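You operate a simulated robot arm through the tools that you are given. There is no shell and no other tool. Be economical: measure what you need, move in short steps, check, and stop when the job is done.

The job below is to be done with a simulated two-armed robot. You get a single attempt, and the scene is never put back.

## Task
Pick up the red probe with one hand, pass it to the other hand and put it on the lower shelf of the network rack.

The check looks at the end state, three seconds after you hand in, the way a careful person would. Anything else that was tipped, shoved, dropped, spilled or broken makes it a failure.

## Robot
Two 7-joint arms with two-finger parallel grippers on one trunk, on a base that drives. Base frame: it is fixed to the floor where the robot stands at the start and does not move with it; the origin is under the middle of the robot, x ahead of it, y to its left, z up. Readings come in cm, degrees, newtons and seconds.
The left shoulder is at the start at [-8.2, 11.9, 85.1], the right one opposite. With the tool pointing down near the work surface each hand reaches from about 14 to 58 cm from the robot's upright axis, wherever it stands, measured 20 degrees to its own side. Places, roughly: lower shelf of the network rack (49x16 cm) [-308, 288, 90]; red probe (3x3x11 cm) [50, 10, 90]. Payload 3.43 kg a hand.
The TCP of each hand is the grasp point between the finger pads, 3 cm short of the fingertips. In the tool frame z runs along the fingers and y along their closing line. Largest opening 9.4 cm; finger width 2.8, thickness 1; the body of the gripper, 5 by 9.6 cm, starts 5.5 cm behind the TCP.
Orientation is told as [roll, pitch, yaw] about the base's x, y, z axes, in that order, counted from this pose: with the fingers straight down and closing along the base's y, the tool's x points along the base's -x, its y along +y and its z along -z.

## Interface
- The arms move only by the tool arm_command. It takes "left_rows", "right_rows" or both (then of equal length, played together; a hand with none holds still); each is a list that holds one entry, the list of rows, each a list of 6 numbers: the shift along the tool's x, y, z in cm, then the turn, a rotation vector about the tool's x, y, z in degrees. In form: [[[dx, dy, dz, ax, ay, az], ...]]. A call has 1 to 8 rows; each row shifts and turns the commanded pose from where the row before left it, along the tool's axes as they then stand. "left_fingers" and "right_fingers" are, for a hand that has rows, the closure in counts, from 0 (fully open) to 255 (shut), set as the call begins (left out, the last holds). Each row takes 0.2 s and may step no farther than 5 cm and 8.6 degrees from the row before; otherwise, or with a gripper value out of range, the whole call is refused. Where a pose cannot be reached the arm comes as near as it can. A force on the tool above 40 N (or 10 N above the force at the start of the call, whichever is more), or a blocked arm, ends the call early, and 0.2 s more pass. The fingers move at their own pace (about 15.3 cm/s each) and stop on an object; they squeeze with about 28 N. The grip force told is the motor's: it shows also when the fingers shut on nothing. Time passes only in rows, and 0.2 s behind the last, so rows that do not move let the fingers close. It gives the time, the measured TCP pose, the force on the tool (base axes), the opening and the grip force at its end, in the units of the frame above (readings bear some noise), with the torque about the TCP (base axes, N m) and any sound that the robot's microphone picked up, and new pictures: "show" is both (left out), scene, wrist or none (wrist: the cameras of the hands that moved).
- Cameras (640 x 400 px; columns grow to the right, rows downward): "scene" is now at [2.65, 0.33, 155.59]; the picture's right is [0.13, -0.99, 0.00], its down [-0.73, -0.10, -0.68] and it looks along [0.67, 0.09, -0.74] (base axes); focal length 286 px, centre (320, 200). "left" rides on the left gripper at [7.6, -1.4, -10.2] in its tool frame; the picture's right is [0.18, 0.98, 0.00], its down [-0.75, 0.14, -0.64] and it looks along [-0.63, 0.12, 0.77] (tool axes); focal length 243 px, centre (320, 200). "right" rides on the right gripper at [7.6, 1.4, -10.2] in its tool frame; the picture's right is [-0.18, 0.98, 0.00], its down [-0.75, -0.14, -0.64] and it looks along [-0.63, -0.12, 0.77] (tool axes); focal length 243 px, centre (320, 200). There is no depth. A picture from a camera that has moved, and an enlarged one, comes with that camera's place and axes in the base frame and with its lens. The place of the scene camera against the robot may be out by one fixed shift of up to 1.8 cm in any direction.
- raise_lower(by): slides the trunk up (or, below 0, down) by that many cm; the arms and the scene camera ride with it, the base frame stays. It gives what a move gives, with no picture.
- base_move(legs): drives the robot by 1 to 6 legs, each [ahead, left, turn to the left] in cm, cm and degrees, along the robot's own axes; the way and the turn of a leg run together, so that a leg with both is an arc; at most 150 cm and 180 degrees a leg. The arms and the cameras ride along, it lands a little off, and it stops where it bumps. It gives what a move gives, and a new picture of the scene camera.
- turn_head(pan, tilt): turns the head with the scene camera to pan (to the left, within 143 degrees either way) and tilt (down, from -29 to 69), counted from straight ahead of the robot. It gives what a move gives, and a new picture of the scene camera.
- inspect(camera, box): a new picture of the part [left, top, right, bottom] of that camera's present view, enlarged. It takes no simulated time.
- job_done(): hands the job in; it is judged then, once.

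Go step by step. Nothing tells you exact positions but the pictures and the camera data: compare them with the known pose of the tool, close in by small moves and look again before you grip or let go. The budget is 120 turns and 260 pictures, counting those below and the enlarged ones. Unless the task says otherwise, let go and move clear before handing in, and close with one line.

The tools are called after "Request:" by a JSON object that holds its "name" and its "arguments". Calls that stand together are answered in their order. arm_command: Moves the arms, as the interface text tells. Its arguments: {"type":"object","properties":{"left_rows":{"type":"array","items":{"type":"array","items":{"type":"array","items":{"type":"number"}}}},"left_fingers":{"type":"number"},"right_rows":{"type":"array","items":{"type":"array","items":{"type":"array","items":{"type":"number"}}}},"right_fingers":{"type":"number"},"show":{"type":"string","enum":["both","scene","wrist","none"]}},"required":[]} The other tools are called the same way: raise_lower (by) slides the trunk up or down; base_move (legs) drives the base; turn_head (pan, tilt) turns the head that bears the scene camera; inspect (camera, box) takes an enlarged picture of a part of a camera's view; job_done () hands the job in.

At the start:

```text
time_s: 0.0
left_tool_pos: [34.29, 25.9, 114.26]
left_orientation: [0.0, 0.0, 0.0]
left_ft_force: [0.0, 0.1, -0.7]
left_ft_torque: [0.02, -0.01, 0.0]
left_width: 9.38
left_finger_force: 0.0
right_tool_pos: [29.51, -3.56, 115.92]
right_orientation: [0.1, 0.1, 0.0]
right_ft_force: [-0.1, -0.8, 0.2]
right_ft_torque: [0.04, 0.01, -0.02]
right_width: 9.41
right_finger_force: 0.2
trunk travel left (down, up): [-27.5, 6.0]
robot x, y, heading: [-0.14, -0.12, -0.2]
head pan, tilt: [7.4, 47.5]
```

scene: 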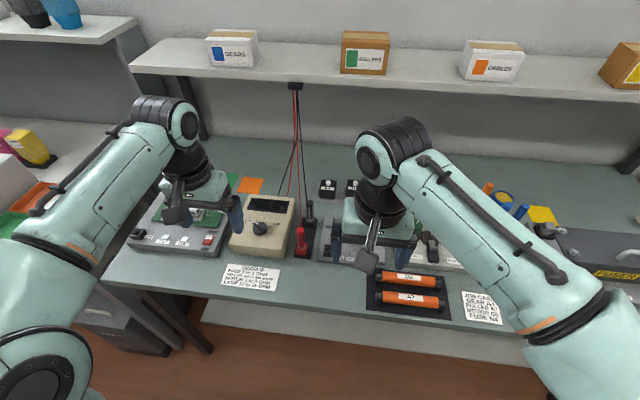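
right: 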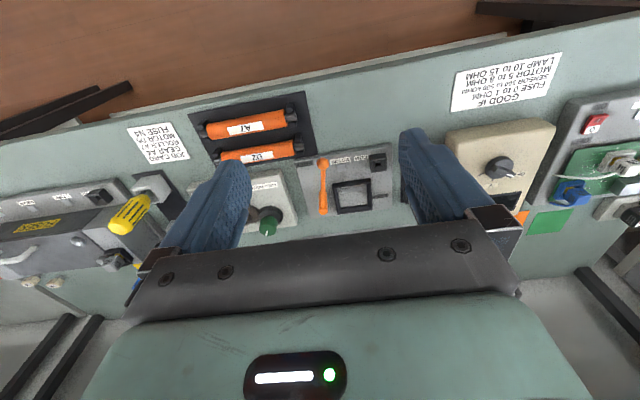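
left: 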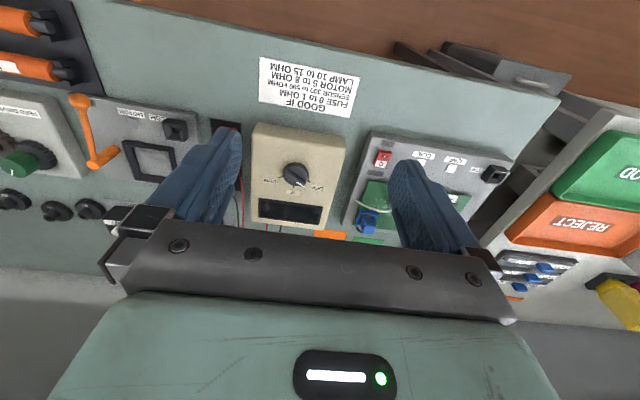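

I see a bench with a multimeter; the red probe seems to stand in a black holder near scene pixel (300,240), with a wire rising to the shelf. I'll enlarge it first.

Request:
{"name": "inspect", "arguments": {"camera": "scene", "box": [220, 160, 380, 290]}}

Request:
{"name": "inspect", "arguments": {"camera": "scene", "box": [220, 60, 380, 180]}}

```text
3.08 times, centred on (300, 225) of scene
camera zoom: at [2.65, 0.33, 155.59], right [0.13, -0.99, 0.0], down [-0.73, -0.1, -0.68], along [0.67, 0.09, -0.74], focal length 879 px, centre (382, 123)
```

zoom: 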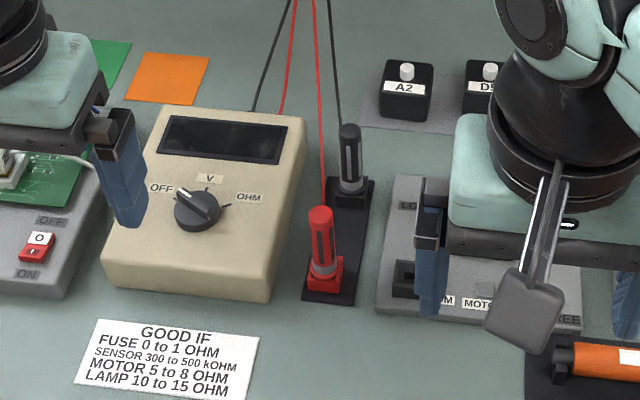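

```text
3.33 times, centred on (300, 120) of scene
camera zoom: at [2.65, 0.33, 155.59], right [0.13, -0.99, 0.0], down [-0.73, -0.1, -0.68], along [0.67, 0.09, -0.74], focal length 952 px, centre (387, 467)
```

zoom: 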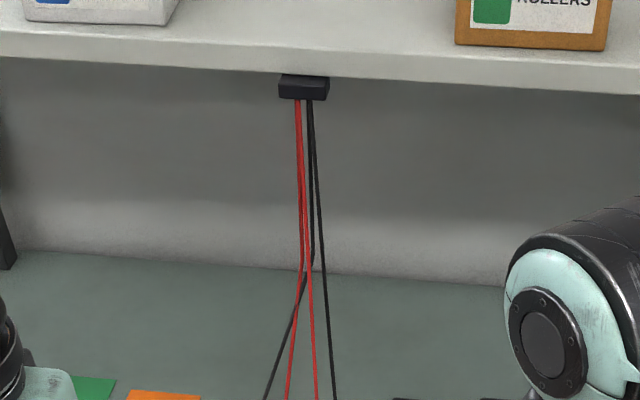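

The red probe stands upright in a red socket of a black holder, with a lead up to the clip. Before grasping I'll look toward the rack (bearing about 137° left).

Request:
{"name": "turn_head", "arguments": {"pan": 137, "tilt": 10}}

Request:
{"name": "turn_head", "arguments": {"pan": 80, "tilt": 25}}

Request:
{"name": "inspect", "arguments": {"camera": "left", "box": [160, 80, 300, 240]}}

```text
time_s: 2.1
left_tool_pos: [34.33, 25.84, 114.18]
left_orientation: [0.0, 0.0, -0.1]
left_ft_force: [-0.8, -0.8, -0.9]
left_ft_torque: [-0.03, 0.04, -0.02]
left_width: 9.38
left_finger_force: 0.1
right_tool_pos: [29.52, -3.67, 115.83]
right_orientation: [0.0, 0.1, 0.0]
right_ft_force: [0.4, 0.2, -0.2]
right_ft_torque: [-0.01, 0.04, 0.01]
right_width: 9.41
right_finger_force: 0.0
trunk travel left (down, up): [-27.5, 6.0]
robot x, y, heading: [0.12, 0.08, -0.2]
head pan, tilt: [137.0, 10.0]
camera scene: at [-12.0, 5.66, 161.44], right [0.68, 0.73, 0.0], down [0.13, -0.12, -0.98], along [-0.72, 0.67, -0.17], focal length 286 px, centre (320, 200)
```

scene: 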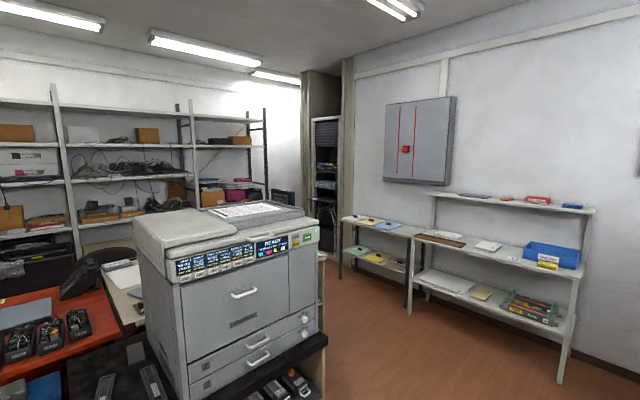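

```text
time_s: 3.4
left_tool_pos: [34.28, 25.84, 114.2]
left_orientation: [0.0, 0.0, 0.0]
left_ft_force: [0.5, -0.2, 0.1]
left_ft_torque: [0.0, -0.04, 0.04]
left_width: 9.4
left_finger_force: 0.0
right_tool_pos: [29.51, -3.65, 115.87]
right_orientation: [0.0, 0.0, -0.1]
right_ft_force: [-0.1, -0.4, 0.1]
right_ft_torque: [-0.04, -0.03, 0.01]
right_width: 9.4
right_finger_force: 0.0
trunk travel left (down, up): [-27.5, 6.0]
robot x, y, heading: [0.22, -0.26, -0.0]
head pan, tilt: [80.0, 25.0]
camera scene: at [-3.61, 8.38, 159.0], right [0.98, -0.17, 0.0], down [-0.07, -0.42, -0.91], along [0.16, 0.89, -0.42], focal length 286 px, centre (320, 200)
```

scene: 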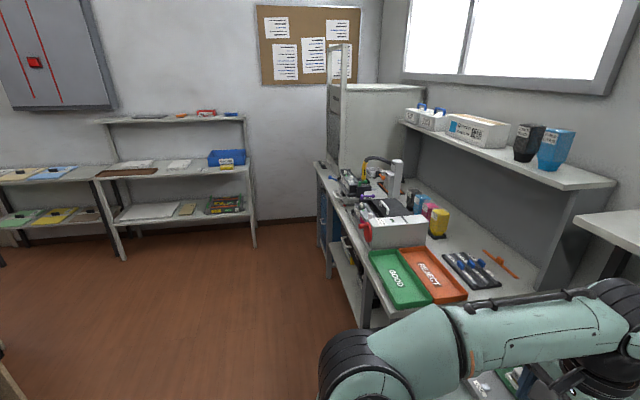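

```text
2.50 times, centred on (230, 160) of left
camera zoom: at [26.64, 24.45, 124.4], right [-0.18, 0.98, 0.0], down [0.75, 0.14, 0.64], along [0.63, 0.12, -0.77], focal length 606 px, centre (545, 300)
```

zoom: 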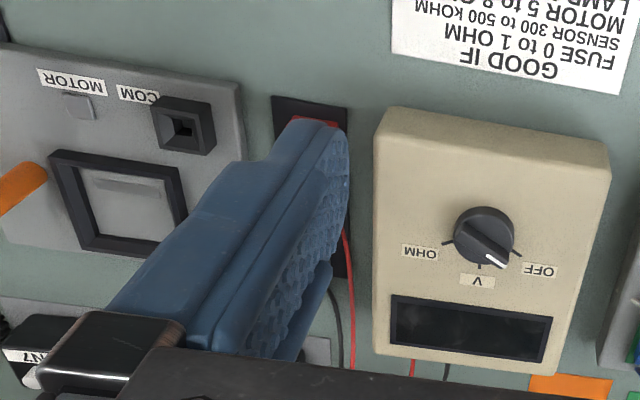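

The black rack in the alcove (scene column ~325 at pan 137) fits the stated location. I'll inspect it in detail and look at the floor for the driving route.

Request:
{"name": "turn_head", "arguments": {"pan": 137, "tilt": 10}}

Request:
{"name": "inspect", "arguments": {"camera": "scene", "box": [280, 90, 400, 290]}}

Request:
{"name": "turn_head", "arguments": {"pan": 110, "tilt": 45}}

Request:
{"name": "turn_head", "arguments": {"pan": 140, "tilt": 50}}

```text
time_s: 4.6
left_tool_pos: [34.28, 25.9, 114.23]
left_orientation: [-0.1, 0.0, 0.1]
left_ft_force: [0.0, -0.4, -0.1]
left_ft_torque: [-0.01, 0.04, 0.01]
left_width: 9.41
left_finger_force: 0.1
right_tool_pos: [29.59, -3.61, 115.96]
right_orientation: [-0.1, 0.1, 0.0]
right_ft_force: [-0.2, -0.5, -0.7]
right_ft_torque: [-0.02, -0.03, 0.01]
right_width: 9.41
right_finger_force: 0.2
trunk travel left (down, up): [-27.5, 6.0]
robot x, y, heading: [0.02, 0.0, -0.3]
head pan, tilt: [137.0, 10.0]
camera scene: at [-11.99, 5.66, 161.43], right [0.68, 0.73, 0.0], down [0.13, -0.12, -0.98], along [-0.72, 0.67, -0.17], focal length 286 px, centre (320, 200)
```

scene: 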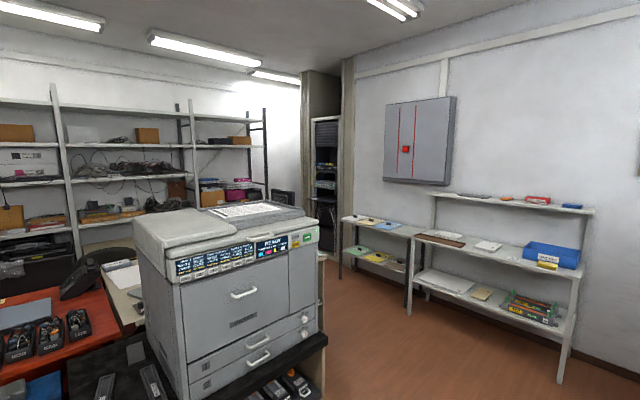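

```text
2.00 times, centred on (340, 190) of scene
camera zoom: at [-11.99, 5.66, 161.43], right [0.68, 0.73, 0.0], down [0.13, -0.12, -0.98], along [-0.72, 0.67, -0.17], focal length 571 px, centre (280, 220)
```

zoom: 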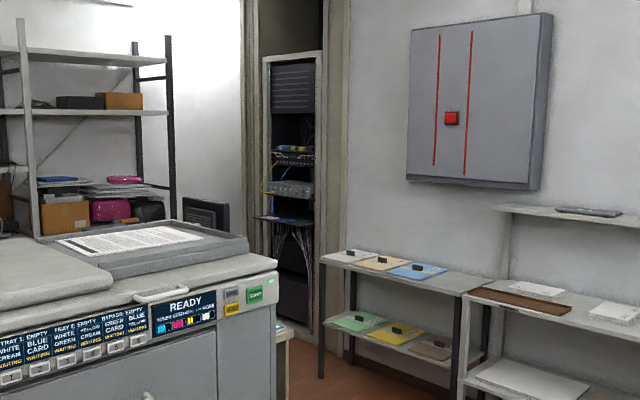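

```text
time_s: 5.6
left_tool_pos: [34.27, 25.82, 114.23]
left_orientation: [-0.1, -0.1, 0.0]
left_ft_force: [0.6, 0.6, 0.0]
left_ft_torque: [0.01, 0.02, -0.04]
left_width: 9.38
left_finger_force: 0.1
right_tool_pos: [29.48, -3.71, 115.96]
right_orientation: [0.0, 0.0, 0.0]
right_ft_force: [0.2, -0.3, 0.0]
right_ft_torque: [-0.01, 0.01, 0.02]
right_width: 9.39
right_finger_force: 0.0
trunk travel left (down, up): [-27.5, 6.0]
robot x, y, heading: [-0.27, 0.14, 0.1]
head pan, tilt: [110.0, 45.0]
camera scene: at [-7.99, 6.95, 155.95], right [0.94, 0.34, 0.0], down [0.24, -0.66, -0.71], along [-0.24, 0.66, -0.71], focal length 286 px, centre (320, 200)
```

scene: 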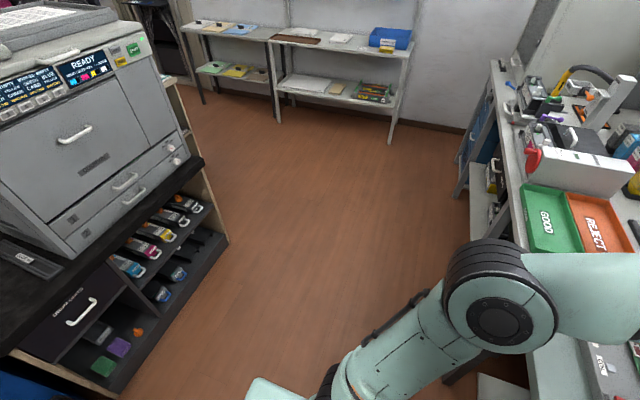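

```text
time_s: 6.6
left_tool_pos: [34.37, 25.85, 114.23]
left_orientation: [0.0, -0.1, 0.0]
left_ft_force: [-0.2, -0.1, 0.2]
left_ft_torque: [0.04, 0.03, 0.02]
left_width: 9.38
left_finger_force: 0.0
right_tool_pos: [29.57, -3.6, 115.89]
right_orientation: [0.1, 0.0, 0.0]
right_ft_force: [-0.6, -0.1, -0.1]
right_ft_torque: [-0.01, 0.0, 0.0]
right_width: 9.39
right_finger_force: 0.1
trunk travel left (down, up): [-27.5, 6.0]
robot x, y, heading: [-0.19, -0.11, -0.2]
head pan, tilt: [140.0, 50.0]
camera scene: at [-11.09, 4.27, 155.25], right [0.64, 0.77, 0.0], down [0.59, -0.49, -0.64], along [-0.49, 0.41, -0.77], focal length 286 px, centre (320, 200)
```

scene: 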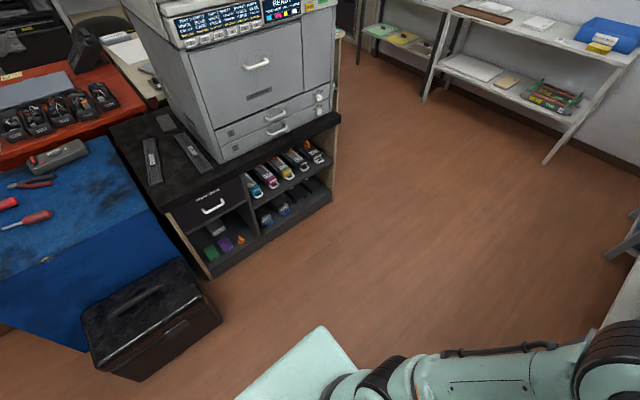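

The shelf at z≈90 in the black rack is the target; the aisle between the copier cabinet (y<94) and wall tables (y>248) is open. Now back to the probe: I'll clear the left hand and bring the right hand's camera to face the probe.

Request:
{"name": "arm_command", "arguments": {"left_rows": [[[0, 2, 0, 0, 0, 0], [0, 2, 0, 0, 0, 0], [0, 2, 0, 0, 0, 0], [0, 2, 0, 0, 0, 0]]], "right_rows": [[[0, 3.6, 0, 0, 0, 0], [0, 3.6, 0, 0, 0, 0], [0, 3.6, 0, 0, 0, 0], [0, 3.6, 0, 0, 0, 0]]], "show": "wrist"}}

Request:
{"name": "turn_head", "arguments": {"pan": 7, "tilt": 47}}

```text
time_s: 7.6
left_tool_pos: [34.21, 34.01, 114.26]
left_orientation: [-0.1, 0.0, -0.1]
left_ft_force: [-0.8, -0.2, 0.4]
left_ft_torque: [0.03, 0.02, 0.01]
left_width: 9.4
left_finger_force: 0.1
right_tool_pos: [29.58, 11.3, 115.98]
right_orientation: [0.0, -0.1, 0.0]
right_ft_force: [-0.4, -0.5, -0.2]
right_ft_torque: [-0.01, -0.04, -0.01]
right_width: 9.41
right_finger_force: 0.1
trunk travel left (down, up): [-27.5, 6.0]
robot x, y, heading: [0.17, 0.27, 0.1]
head pan, tilt: [140.0, 50.0]
camera right: at [21.98, 12.66, 126.31], right [0.18, 0.98, 0.0], down [0.75, -0.14, 0.64], along [0.63, -0.12, -0.77], focal length 243 px, centre (320, 200)
camera left: at [26.6, 32.64, 124.47], right [-0.18, 0.98, 0.0], down [0.75, 0.14, 0.64], along [0.63, 0.12, -0.77], focal length 243 px, centre (320, 200)
```

right: 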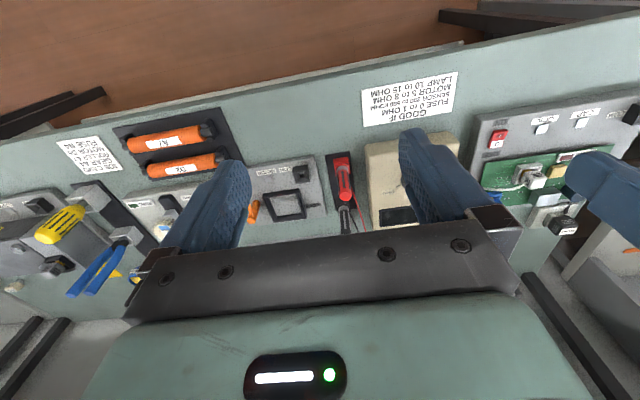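
left: 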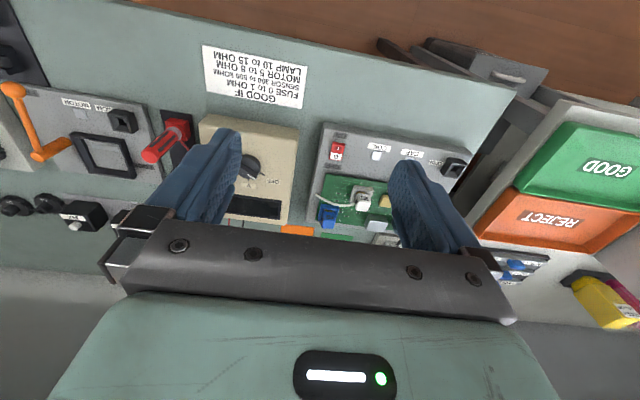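

```text
time_s: 9.7
left_tool_pos: [34.35, 33.91, 114.36]
left_orientation: [0.1, 0.0, 0.0]
left_ft_force: [-0.6, -0.4, 0.1]
left_ft_torque: [0.0, 0.0, 0.02]
left_width: 9.38
left_finger_force: 0.0
right_tool_pos: [29.58, 11.14, 115.96]
right_orientation: [0.0, 0.0, 0.0]
right_ft_force: [-0.3, 0.1, 0.1]
right_ft_torque: [-0.02, 0.0, 0.01]
right_width: 9.4
right_finger_force: 0.0
trunk travel left (down, up): [-27.5, 6.0]
robot x, y, heading: [-0.24, -0.07, -0.0]
head pan, tilt: [7.0, 47.0]
camera scene: at [2.7, 0.29, 155.66], right [0.12, -0.99, 0.0], down [-0.73, -0.09, -0.68], along [0.68, 0.08, -0.73], focal length 286 px, centre (320, 200)
```

scene: 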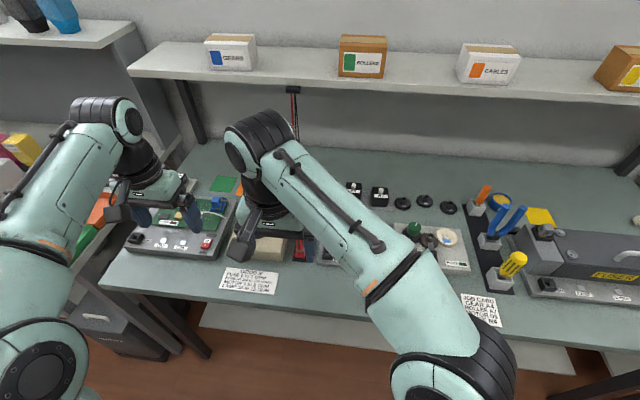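

The probe is visible to both wrist cameras; I'll enlarge both for triangulation.

Request:
{"name": "inspect", "arguments": {"camera": "right", "box": [300, 130, 400, 240]}}

Request:
{"name": "inspect", "arguments": {"camera": "left", "box": [120, 90, 220, 200]}}

```text
3.64 times, centred on (350, 185) of right
camera zoom: at [21.97, 12.46, 126.33], right [0.18, 0.98, 0.0], down [0.75, -0.14, 0.64], along [0.63, -0.12, -0.77], focal length 882 px, centre (211, 254)
```

zoom: 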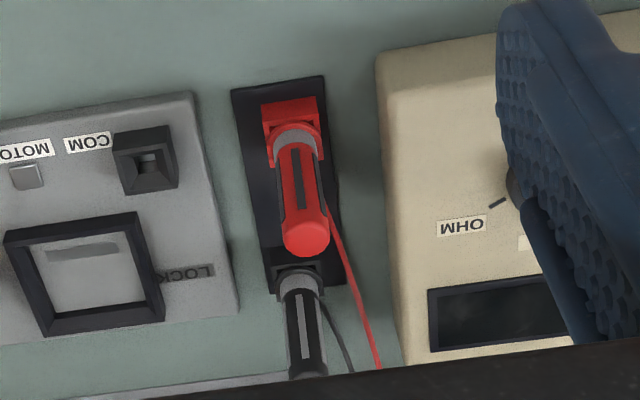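

```text
3.64 times, centred on (170, 145) of left
camera zoom: at [26.59, 32.48, 124.5], right [-0.18, 0.98, 0.0], down [0.75, 0.14, 0.64], along [0.63, 0.12, -0.77], focal length 882 px, centre (866, 400)
```

zoom: 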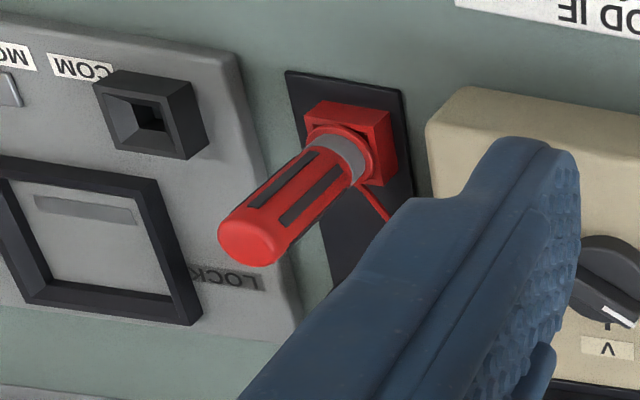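

Triangulation puts the probe's top centre at about (48.4, 12.0, 93.6), with the multimeter edge at y≈16.5 and the panel edge at y≈7. I'll grasp from above with the left hand at partial opening, retreating the right hand first.

Request:
{"name": "arm_command", "arguments": {"left_rows": [[[0, 0, 0, 0, 0, 0], [0, 0, 0, 0, 0, 0], [-0.6, -4.4, 2, 0, 0, 0], [-0.6, -4.4, 2, 0, 0, 0], [-0.6, -4.4, 2, 0, 0, 0], [-0.6, -4.4, 1.5, 0, 0, 0], [-0.6, -4.4, 1.5, 0, 0, 0], [0, 0, 0, 0, 0, 0]]], "right_rows": [[[0, -4.5, 0, 0, 0, 0], [0, -4.5, 0, 0, 0, 0], [0, -4.5, 0, 0, 0, 0], [0, -4.5, 0, 0, 0, 0], [0, -4, 0, 0, 0, 0], [0, 0, 0, 0, 0, 0], [0, 0, 0, 0, 0, 0], [0, 0, 0, 0, 0, 0]]], "left_fingers": 92}}

```text
time_s: 11.5
left_tool_pos: [37.41, 11.61, 105.49]
left_orientation: [0.0, -0.1, 0.0]
left_ft_force: [-0.2, -0.1, 0.3]
left_ft_torque: [-0.02, 0.0, 0.0]
left_width: 6.0
left_finger_force: 0.1
right_tool_pos: [29.58, -11.07, 116.06]
right_orientation: [0.1, 0.1, 0.1]
right_ft_force: [1.0, 0.5, 0.0]
right_ft_torque: [-0.01, 0.02, -0.02]
right_width: 9.39
right_finger_force: 0.1
trunk travel left (down, up): [-27.5, 6.0]
robot x, y, heading: [0.44, -0.59, 0.0]
head pan, tilt: [7.0, 47.0]
camera scene: at [2.67, 0.35, 155.66], right [0.12, -0.99, 0.0], down [-0.73, -0.09, -0.68], along [0.68, 0.08, -0.73], focal length 286 px, centre (320, 200)
camera right: at [21.82, -9.61, 126.41], right [0.18, 0.98, 0.0], down [0.75, -0.14, 0.64], along [0.63, -0.12, -0.77], focal length 243 px, centre (320, 200)
camera left: at [29.76, 10.19, 115.67], right [-0.18, 0.98, 0.0], down [0.75, 0.14, 0.64], along [0.63, 0.12, -0.77], focal length 243 px, centre (320, 200)
```

scene: 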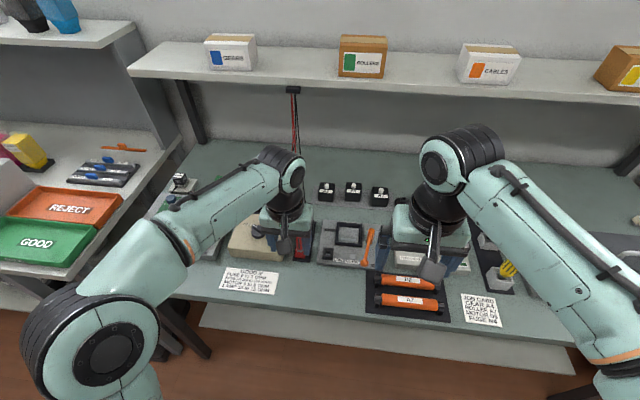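
right: 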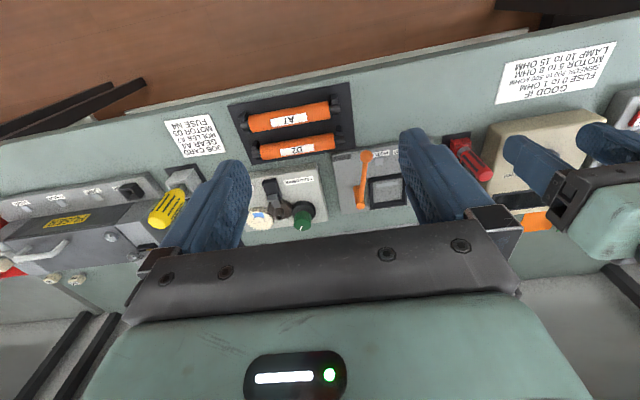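
left: 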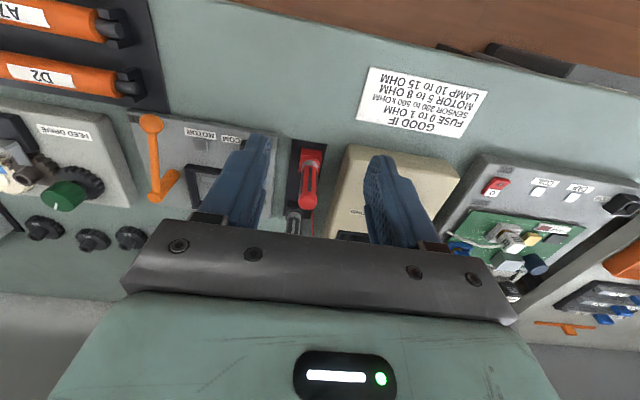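

The probe top checks out at (48.4, 12.2). Move above it and look.

Request:
{"name": "arm_command", "arguments": {"left_rows": [[[-3.7, 0.2, 0, 0, 0, 0], [-3.7, 0.2, 0, 0, 0, 0], [-3.6, 0.2, 2, 0, 0, 0], [0, 0, 3.5, 0, 0, 0], [0, 0, 0, 0, 0, 0]]]}}

Request:
{"name": "inspect", "arguments": {"camera": "left", "box": [220, 100, 420, 250]}}

Request:
{"name": "inspect", "arguments": {"camera": "right", "box": [420, 80, 620, 220]}}

```text
time_s: 12.7
left_tool_pos: [48.7, 12.33, 99.68]
left_orientation: [-0.1, 0.1, -0.1]
left_ft_force: [-0.5, -1.0, -0.4]
left_ft_torque: [0.01, 0.0, 0.01]
left_width: 6.0
left_finger_force: 0.1
right_tool_pos: [29.59, -11.06, 115.9]
right_orientation: [0.0, 0.0, 0.1]
right_ft_force: [0.8, 0.1, 0.8]
right_ft_torque: [0.0, -0.02, -0.01]
right_width: 9.43
right_finger_force: 0.0
trunk travel left (down, up): [-27.5, 6.0]
robot x, y, heading: [0.23, 0.41, 0.0]
head pan, tilt: [7.0, 47.0]
camera scene: at [2.73, 0.26, 155.66], right [0.12, -0.99, 0.0], down [-0.73, -0.09, -0.68], along [0.68, 0.08, -0.73], focal length 286 px, centre (320, 200)
camera left: at [41.02, 10.87, 109.81], right [-0.18, 0.98, 0.0], down [0.75, 0.14, 0.64], along [0.63, 0.12, -0.77], focal length 243 px, centre (320, 200)
```

scene: 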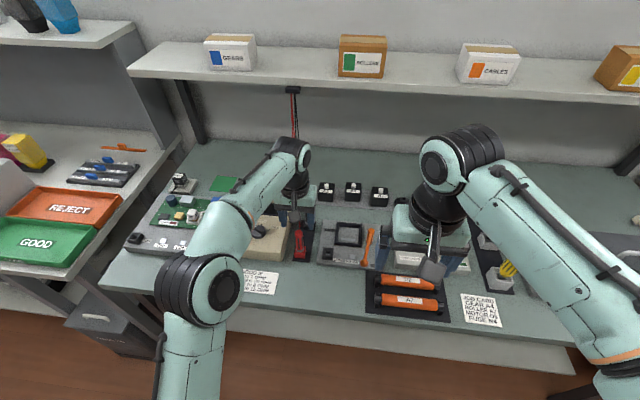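
left: 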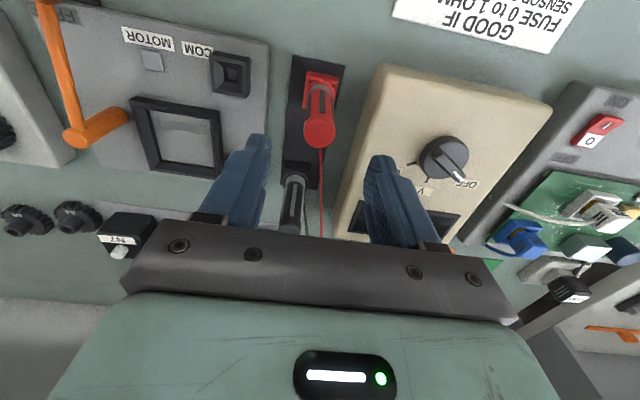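

```text
2.67 times, centred on (320, 175) of left
camera zoom: at [41.02, 10.87, 109.81], right [-0.18, 0.98, 0.0], down [0.75, 0.14, 0.64], along [0.63, 0.12, -0.77], focal length 647 px, centre (320, 267)
```

zoom: 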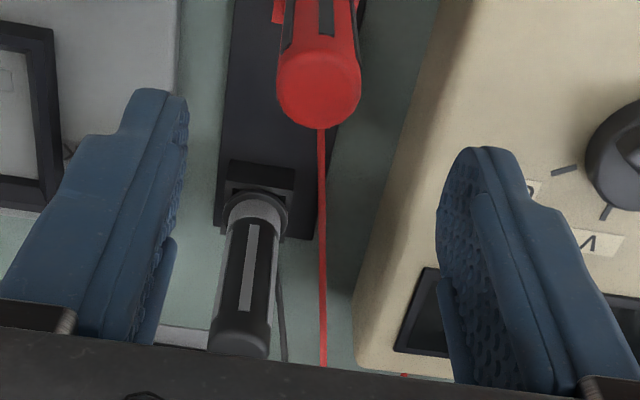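

```text
2.86 times, centred on (520, 150) of right
camera zoom: at [21.87, -9.68, 126.4], right [0.18, 0.98, 0.0], down [0.75, -0.14, 0.64], along [0.63, -0.12, -0.77], focal length 693 px, centre (-251, 343)
```

zoom: 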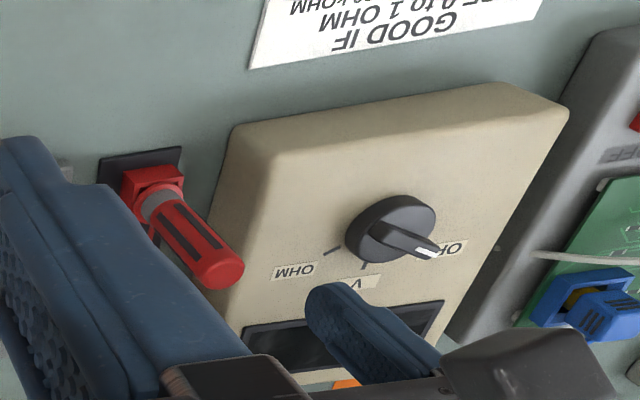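

Well centred over the probe, with 6 cm opening clear of the multimeter and panel. Descend to z≈91.2 and look before closing.

Request:
{"name": "arm_command", "arguments": {"left_rows": [[[0.1, 0, 2.2, 0, 0, 0], [0.1, 0, 2.1, 0, 0, 0], [0.1, 0, 2.1, 0, 0, 0], [0, 0, 2.1, 0, 0, 0], [0, 0, 0, 0, 0, 0]]]}}

Request:
{"name": "inspect", "arguments": {"camera": "right", "box": [420, 80, 620, 220]}}

```text
time_s: 13.9
left_tool_pos: [47.84, 12.4, 91.24]
left_orientation: [0.0, 0.0, -0.1]
left_ft_force: [-0.5, -0.2, -0.5]
left_ft_torque: [-0.02, 0.0, -0.01]
left_width: 6.04
left_finger_force: 0.1
right_tool_pos: [29.55, -11.06, 116.03]
right_orientation: [0.0, -0.1, 0.0]
right_ft_force: [-0.1, -0.3, 0.8]
right_ft_torque: [0.0, 0.01, 0.01]
right_width: 9.42
right_finger_force: 0.2
trunk travel left (down, up): [-27.5, 6.0]
robot x, y, heading: [-0.35, 0.12, -0.0]
head pan, tilt: [7.0, 47.0]
camera scene: at [2.69, 0.28, 155.66], right [0.12, -0.99, 0.0], down [-0.73, -0.09, -0.68], along [0.68, 0.08, -0.73], focal length 286 px, centre (320, 200)
camera left: at [40.22, 10.9, 101.47], right [-0.18, 0.98, 0.0], down [0.75, 0.14, 0.64], along [0.63, 0.12, -0.77], focal length 243 px, centre (320, 200)
```

scene: 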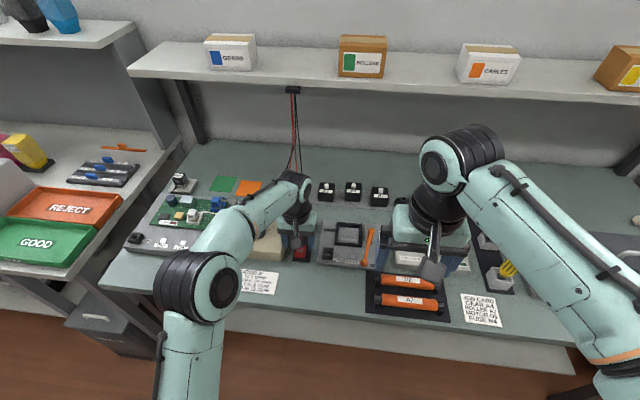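
left: 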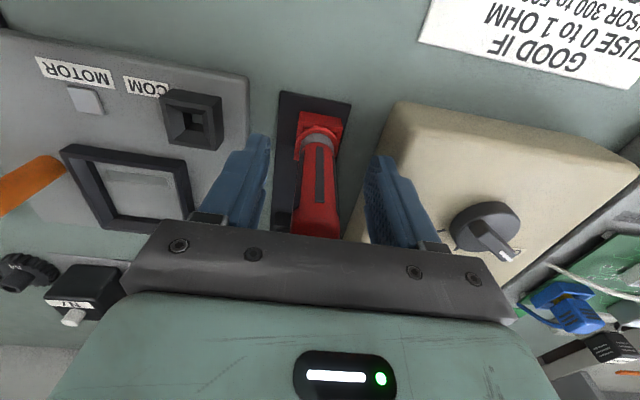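

```text
2.86 times, centred on (520, 150) of right
camera zoom: at [21.84, -9.66, 126.4], right [0.18, 0.98, 0.0], down [0.75, -0.14, 0.64], along [0.63, -0.12, -0.77], focal length 693 px, centre (-251, 343)
```

zoom: 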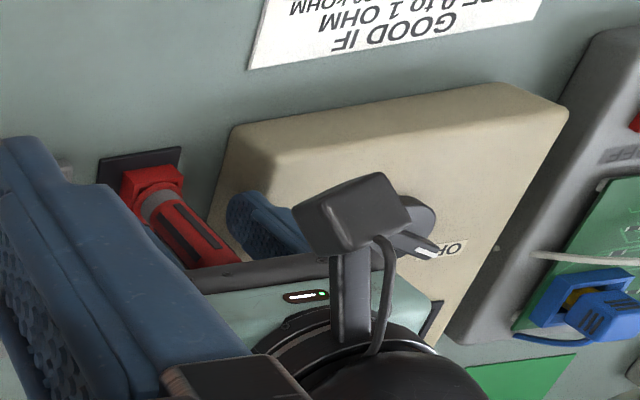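

The probe sits between the fingers. Nudge forward 0.4 cm and close.

Request:
{"name": "arm_command", "arguments": {"left_rows": [[[-0.4, 0, 0, 0, 0, 0], [0, 0, 0, 0, 0, 0]]], "show": "none"}}

Request:
{"name": "arm_command", "arguments": {"left_rows": [[[0, 0, 0, 0, 0, 0], [0, 0, 0, 0, 0, 0], [0, 0, 0, 0, 0, 0], [0, 0, 0, 0, 0, 0]]], "left_fingers": 255, "show": "wrist"}}

```text
time_s: 14.5
left_tool_pos: [48.31, 12.34, 91.39]
left_orientation: [-0.1, 0.0, -0.1]
left_ft_force: [-0.2, -1.3, -0.4]
left_ft_torque: [0.0, 0.02, 0.0]
left_width: 6.01
left_finger_force: 0.1
right_tool_pos: [29.46, -10.95, 115.96]
right_orientation: [0.0, -0.1, 0.0]
right_ft_force: [-0.2, 0.8, 0.7]
right_ft_torque: [-0.01, -0.03, 0.01]
right_width: 9.38
right_finger_force: 0.1
trunk travel left (down, up): [-27.5, 6.0]
robot x, y, heading: [-0.58, -0.31, -0.0]
head pan, tilt: [7.0, 47.0]
```

```text
time_s: 15.5
left_tool_pos: [48.36, 12.35, 91.36]
left_orientation: [0.0, -0.1, 0.0]
left_ft_force: [1.0, -1.3, 0.2]
left_ft_torque: [-0.12, -0.03, 0.02]
left_width: 2.1
left_finger_force: 27.9
right_tool_pos: [29.51, -11.06, 116.0]
right_orientation: [-0.1, 0.0, -0.1]
right_ft_force: [-0.8, -0.1, 0.0]
right_ft_torque: [0.01, 0.01, 0.0]
right_width: 9.39
right_finger_force: 0.1
trunk travel left (down, up): [-27.5, 6.0]
robot x, y, heading: [0.13, -0.29, 0.2]
head pan, tilt: [7.0, 47.0]
camera left: at [40.71, 10.91, 101.47], right [-0.18, 0.98, 0.0], down [0.75, 0.14, 0.64], along [0.63, 0.12, -0.77], focal length 243 px, centre (320, 200)
```

left: 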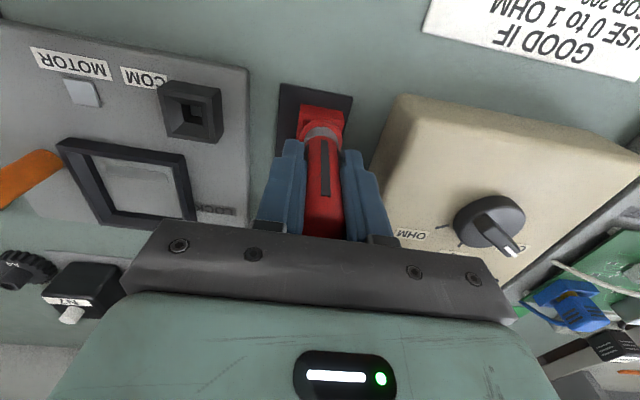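

Gripped (width 2.1 cm). Lift slowly, 6 cm, and watch the force and the lead.

Request:
{"name": "arm_command", "arguments": {"left_rows": [[[0, 0, -0.5, 0, 0, 0], [0, 0, -1, 0, 0, 0], [0, 0, -1.5, 0, 0, 0], [0, 0, -2, 0, 0, 0], [0, 0, -2, 0, 0, 0], [0, 0, -2, 0, 0, 0]]]}}

Request:
{"name": "inspect", "arguments": {"camera": "scene", "box": [220, 70, 380, 280]}}

```text
time_s: 16.9
left_tool_pos: [48.16, 12.23, 100.15]
left_orientation: [0.0, -0.1, 0.0]
left_ft_force: [-0.1, 0.1, -0.7]
left_ft_torque: [0.01, 0.0, 0.02]
left_width: 2.12
left_finger_force: 28.1
right_tool_pos: [29.46, -11.04, 115.92]
right_orientation: [0.0, 0.0, 0.0]
right_ft_force: [-0.3, -0.6, -0.4]
right_ft_torque: [0.0, -0.01, -0.01]
right_width: 9.4
right_finger_force: 0.1
trunk travel left (down, up): [-27.5, 6.0]
robot x, y, heading: [0.19, -0.15, -0.0]
head pan, tilt: [7.0, 47.0]
camera scene: at [2.69, 0.26, 155.66], right [0.12, -0.99, 0.0], down [-0.73, -0.09, -0.68], along [0.68, 0.08, -0.73], focal length 286 px, centre (320, 200)
camera left: at [40.51, 10.85, 110.32], right [-0.18, 0.98, 0.0], down [0.75, 0.14, 0.64], along [0.63, 0.12, -0.77], focal length 243 px, centre (320, 200)
```

scene: 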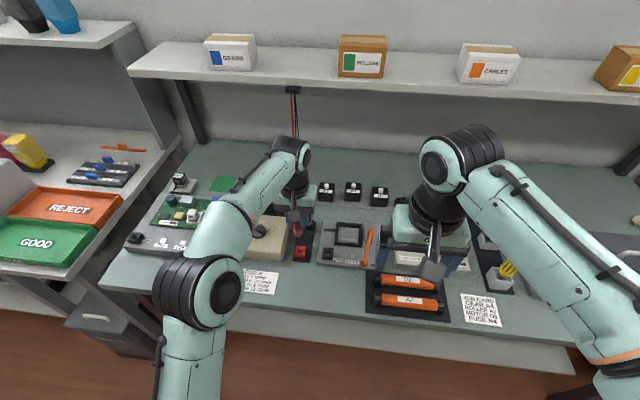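
left: 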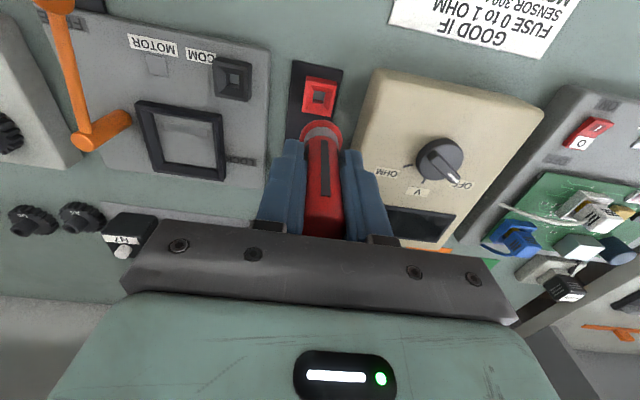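

```text
1.90 times, centred on (300, 175) of scene
camera zoom: at [2.69, 0.26, 155.66], right [0.12, -0.99, 0.0], down [-0.73, -0.09, -0.68], along [0.68, 0.08, -0.73], focal length 544 px, centre (358, 248)
```

zoom: 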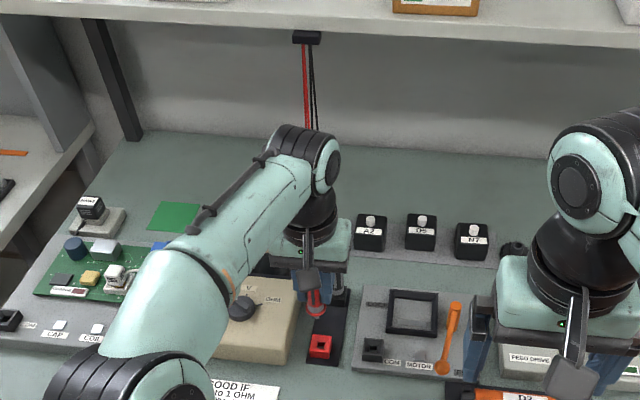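

Out of the socket with no tug. Raise further and draw back toward the robot, checking the lead.

Request:
{"name": "arm_command", "arguments": {"left_rows": [[[1, 0, -3, 0, 0, 0], [1.5, 0, -3, 0, 0, 0], [1.5, 0, -3, 0, 0, 0], [1.5, 0, -3, 0, 0, 0], [1.5, 0, -2, 0, 0, 0]]]}}

Request:
{"name": "inspect", "arguments": {"camera": "right", "box": [380, 0, 640, 200]}}

```text
time_s: 18.1
left_tool_pos: [41.17, 12.52, 114.23]
left_orientation: [0.0, 0.0, 0.1]
left_ft_force: [0.2, -0.4, -0.1]
left_ft_torque: [-0.01, -0.04, -0.02]
left_width: 2.13
left_finger_force: 28.1
right_tool_pos: [29.52, -11.09, 116.07]
right_orientation: [-0.1, 0.0, 0.0]
right_ft_force: [-0.9, 0.2, -0.3]
right_ft_torque: [0.03, 0.0, 0.0]
right_width: 9.41
right_finger_force: 0.0
trunk travel left (down, up): [-27.5, 6.0]
robot x, y, heading: [0.02, 0.24, -0.0]
head pan, tilt: [7.0, 47.0]
camera scene: at [2.65, 0.3, 155.66], right [0.12, -0.99, 0.0], down [-0.73, -0.09, -0.68], along [0.68, 0.08, -0.73], focal length 286 px, centre (320, 200)
camera left: at [33.63, 11.06, 124.46], right [-0.18, 0.98, 0.0], down [0.75, 0.14, 0.64], along [0.63, 0.12, -0.77], focal length 243 px, centre (320, 200)
```

scene: 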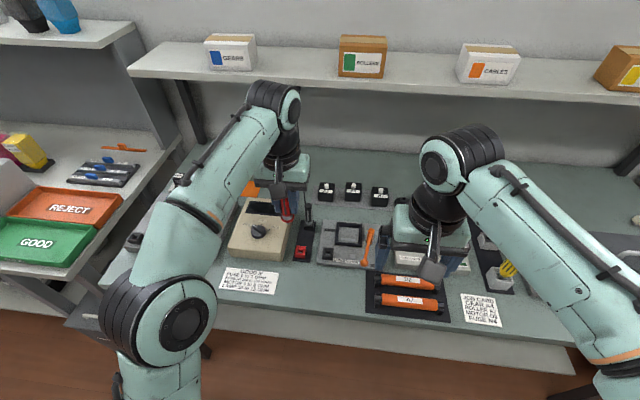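
left: 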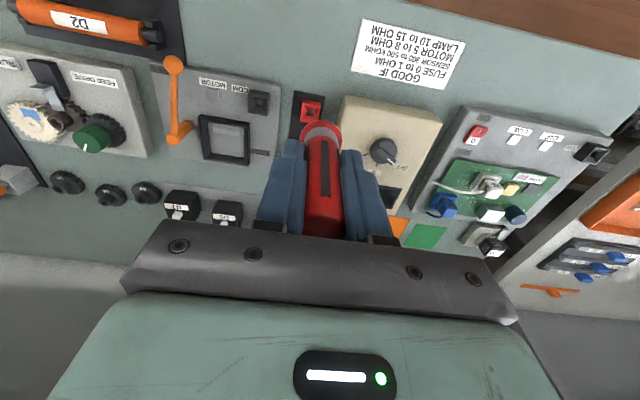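

```text
2.00 times, centred on (510, 100) of right
camera zoom: at [21.8, -9.65, 126.41], right [0.18, 0.98, 0.0], down [0.75, -0.14, 0.64], along [0.63, -0.12, -0.77], focal length 485 px, centre (-60, 400)
```

zoom: 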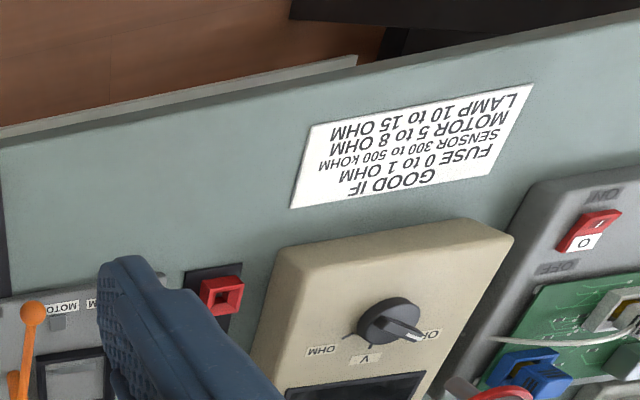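

The probe came out freely and the lead doesn't pull. Now I'll move the left hand toward the middle and start tilting the right hand to look at the probe's lower end.

Request:
{"name": "arm_command", "arguments": {"left_rows": [[[0, -2, 0, 0, 0, 0], [0, -2, -1, 0, 0, 0], [0, -2, -1, 0, 0, 0], [0, 0, 0, 0, 0, 0], [0, 0, 0, 0, 0, 0], [0, 0, 0, 0, 0, 0], [0, 0, 0, 0, 0, 0], [0, 0, 0, 0, 0, 0]]], "right_rows": [[[0, -1, 1, 0, -8.2, 0], [0, -1, 1, 0, -8.2, 0], [0, -1, 1, 0, -8.2, 0], [0, -1, 1, 0, -8.2, 0], [0, -1, 1, 0, -8.2, 0], [0, -1, 1, 0, -8.2, 0], [0, 0, 1, 0, -8.2, 0], [0, 0, 1, 0, -8.2, 0]]]}}

```text
time_s: 19.9
left_tool_pos: [41.55, 6.4, 116.19]
left_orientation: [0.1, 0.0, 0.1]
left_ft_force: [-0.1, -0.3, 0.4]
left_ft_torque: [0.04, 0.02, 0.0]
left_width: 2.1
left_finger_force: 28.1
right_tool_pos: [33.11, -17.28, 109.15]
right_orientation: [0.7, -65.3, -0.7]
right_ft_force: [0.8, -0.2, -0.4]
right_ft_torque: [-0.02, 0.03, 0.02]
right_width: 9.42
right_finger_force: 0.0
trunk travel left (down, up): [-27.5, 6.0]
robot x, y, heading: [-0.19, -0.24, 0.3]
head pan, tilt: [7.0, 47.0]
camera scene: at [2.77, 0.09, 155.66], right [0.12, -0.99, 0.0], down [-0.73, -0.09, -0.68], along [0.68, 0.08, -0.73], focal length 286 px, centre (320, 200)
camera right: at [20.6, -15.9, 106.66], right [0.08, 0.98, 0.17], down [-0.27, -0.15, 0.95], along [0.96, -0.12, 0.25], focal length 243 px, centre (320, 200)
camera left: at [33.92, 5.02, 126.39], right [-0.18, 0.98, 0.0], down [0.75, 0.14, 0.64], along [0.63, 0.12, -0.77], focal length 243 px, centre (320, 200)
```

scene: 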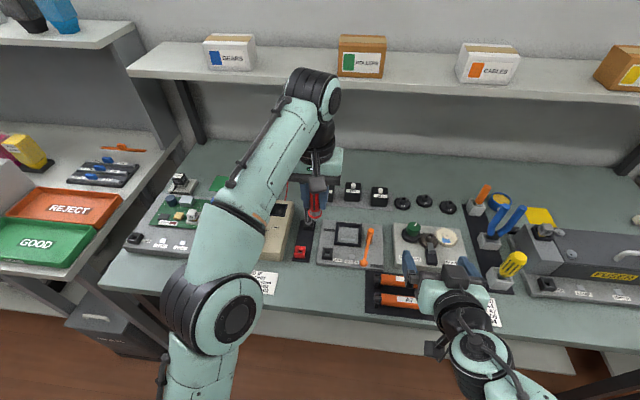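
right: 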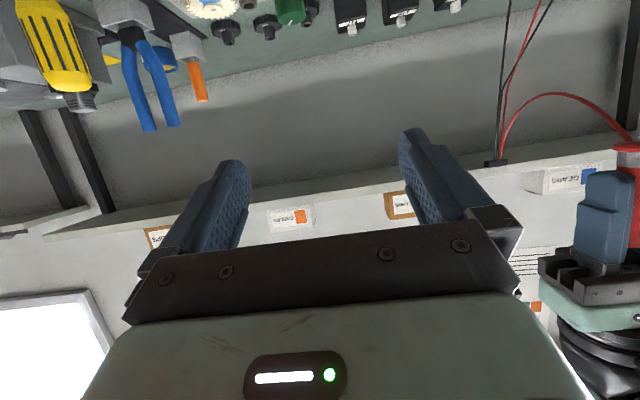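
left: 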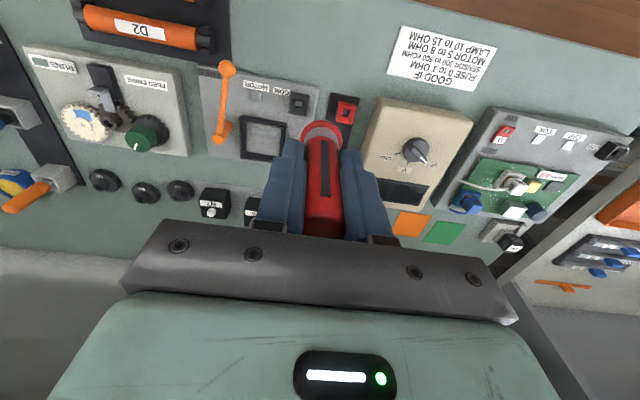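

The lead is still drawn, slack, from the probe's lower end to the clip. I'll shift the right hand so its camera sees the whole probe and the lead.

Request:
{"name": "arm_command", "arguments": {"right_rows": [[[0, 2, 0, 0, 0, 0], [0, 3, 0, 0, 0, 0], [0, 3, -1, 0, 0, 0], [0, 0, -3, 0, 0, 0], [0, 0, -3, 0, 0, 0]]], "show": "wrist"}}

Request:
{"name": "inspect", "arguments": {"camera": "right", "box": [400, 0, 640, 200]}}

```text
time_s: 21.1
left_tool_pos: [41.47, 6.65, 116.27]
left_orientation: [0.0, 0.0, 0.0]
left_ft_force: [-0.2, 0.2, 0.1]
left_ft_torque: [0.01, 0.01, 0.0]
left_width: 2.13
left_finger_force: 28.2
right_tool_pos: [26.6, -9.33, 112.25]
right_orientation: [-0.1, -65.6, 0.0]
right_ft_force: [0.1, 0.3, -0.4]
right_ft_torque: [0.04, 0.01, 0.0]
right_width: 9.41
right_finger_force: 0.0
trunk travel left (down, up): [-27.5, 6.0]
robot x, y, heading: [-0.16, -0.07, 0.1]
head pan, tilt: [7.0, 47.0]
camera right: at [14.09, -7.78, 109.69], right [0.08, 0.98, 0.17], down [-0.27, -0.14, 0.95], along [0.96, -0.12, 0.26], focal length 243 px, centre (320, 200)
```

right: 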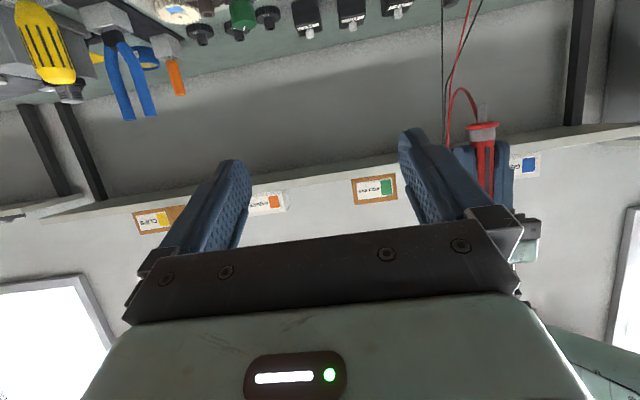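

```text
2.00 times, centred on (520, 100) of right
camera zoom: at [14.09, -7.78, 109.69], right [0.08, 0.98, 0.17], down [-0.27, -0.14, 0.95], along [0.96, -0.12, 0.26], focal length 485 px, centre (-80, 400)
```

zoom: 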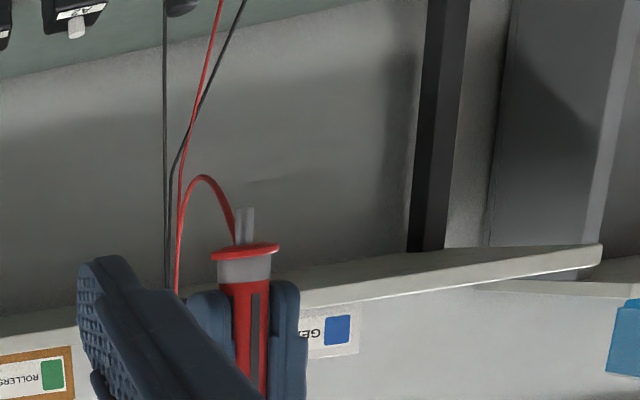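

The probe has a handle, a collar with a wide flange, and a thin ~1.9 cm metal tip, so there's no room for a second grip beside the left fingers. Plan: turn the left hand to hold the probe horizontally (tip toward -y) and take the tip coaxially with the right hand facing it.

Request:
{"name": "arm_command", "arguments": {"left_rows": [[[0, 0, 0, 8.2, 0, 0], [0, 0, 0, 8.2, 0, 0], [0, 0, 0, 8.2, 0, 0], [0, 0, 0, 8.2, 0, 0], [0, 0, 0, 8.2, 0, 0], [0, 0, 0, 8.2, 0, 0], [0, 0, 0, 8.2, 0, 0], [0, 0, 0, 8.2, 0, 0]]], "right_rows": [[[0, -1.5, 0, 0, 8.2, 0], [0, -1.5, 0, 0, 8.2, 0], [0, -1.5, 0, 0, 8.2, 0], [0, -1.5, 0, 0, 8.2, 0], [0, -1.5, 0, 0, 8.2, 0], [0, -1.5, 0, 0, 8.2, 0], [0, -1.5, 0, 0, 8.2, 0], [0, -1.5, 0, 0, 8.2, 0]]], "show": "scene"}}

Request:
{"name": "arm_command", "arguments": {"left_rows": [[[0, 0, 0, 8.2, 0, 0], [0, 0, 0, 8.2, 0, 0], [0, 0, 0, 8, 0, 0], [0, 0, 0, 0, 0, 0], [0, 0, 0, 0, 0, 0], [0, 0, 0, 0, 0, 0], [0, 0, 0, 0, 0, 0], [0, 0, 0, 0, 0, 0]]], "right_rows": [[[-2, 0, 0, -8.2, 0, 0], [-2, 0, 0, -8.2, 0, 0], [-2, 0, 0, -8.2, 0, 0], [-2, 0, 0, -8.2, 0, 0], [-2, 0, 0, -8.2, 0, 0], [-2, 0, 0, -8.2, 0, 0], [-2, 0, 0, -8.2, 0, 0], [-1, 0, 0, -8.2, 0, 0]]]}}

```text
time_s: 22.9
left_tool_pos: [41.42, 6.49, 116.21]
left_orientation: [-65.6, 0.0, 0.0]
left_ft_force: [0.2, 0.2, -0.5]
left_ft_torque: [0.02, 0.01, -0.01]
left_width: 2.13
left_finger_force: 28.0
right_tool_pos: [26.97, -21.23, 112.23]
right_orientation: [0.0, 0.2, 0.2]
right_ft_force: [-0.7, -0.5, 0.1]
right_ft_torque: [0.0, 0.01, 0.04]
right_width: 9.41
right_finger_force: 0.0
trunk travel left (down, up): [-27.5, 6.0]
robot x, y, heading: [0.08, -0.2, -0.2]
head pan, tilt: [7.0, 47.0]
camera scene: at [2.81, 0.3, 155.66], right [0.12, -0.99, 0.0], down [-0.73, -0.09, -0.68], along [0.68, 0.08, -0.73], focal length 286 px, centre (320, 200)
```

scene: 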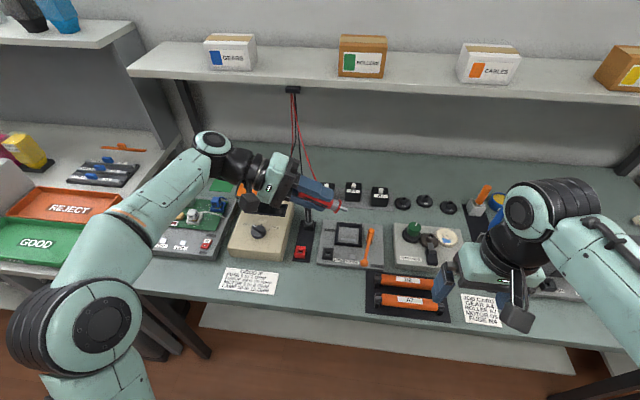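

```text
time_s: 24.7
left_tool_pos: [41.47, 6.33, 116.23]
left_orientation: [-90.1, 0.0, 0.1]
left_ft_force: [0.2, 1.2, -0.6]
left_ft_torque: [0.02, -0.01, -0.04]
left_width: 2.13
left_finger_force: 28.1
right_tool_pos: [41.71, -21.28, 111.94]
right_orientation: [65.7, 0.0, -0.1]
right_ft_force: [0.7, -0.3, 1.5]
right_ft_torque: [0.01, 0.0, 0.0]
right_width: 9.39
right_finger_force: 0.0
trunk travel left (down, up): [-27.5, 6.0]
robot x, y, heading: [0.12, 0.31, 0.0]
head pan, tilt: [7.0, 47.0]
camera scene: at [2.72, 0.24, 155.66], right [0.12, -0.99, 0.0], down [-0.73, -0.09, -0.68], along [0.68, 0.08, -0.73], focal length 286 px, centre (320, 200)
camera right: at [34.05, -30.05, 117.62], right [0.18, 0.4, 0.9], down [0.75, -0.64, 0.14], along [0.63, 0.65, -0.42], focal length 243 px, centre (320, 200)
camera left: at [33.79, 16.69, 117.61], right [-0.18, 0.0, -0.98], down [0.75, 0.64, -0.14], along [0.63, -0.77, -0.12], focal length 243 px, centre (320, 200)
```

scene: 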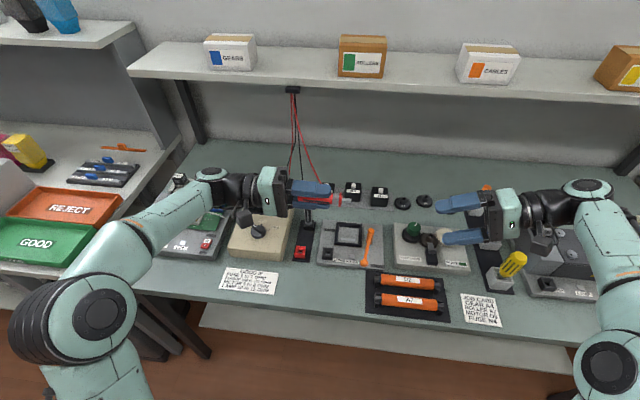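
right: 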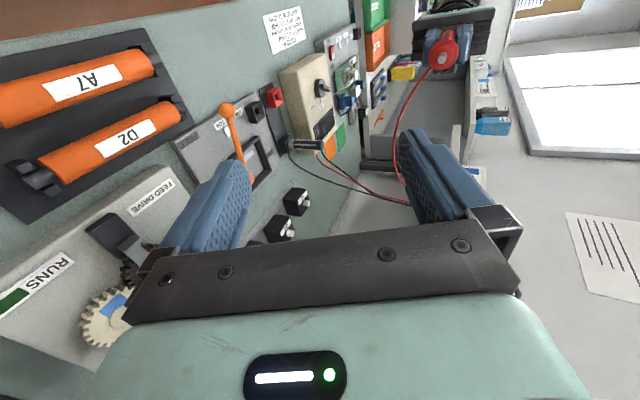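
left: 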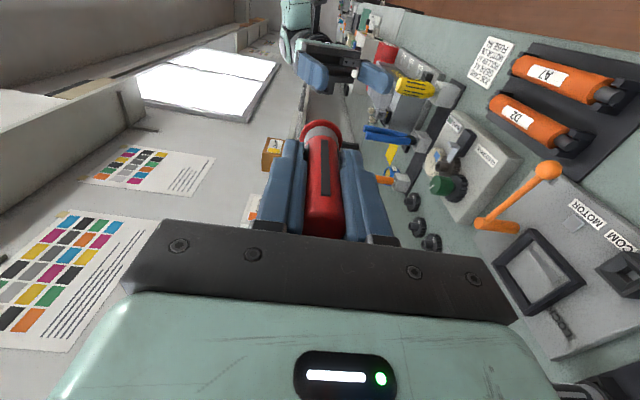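

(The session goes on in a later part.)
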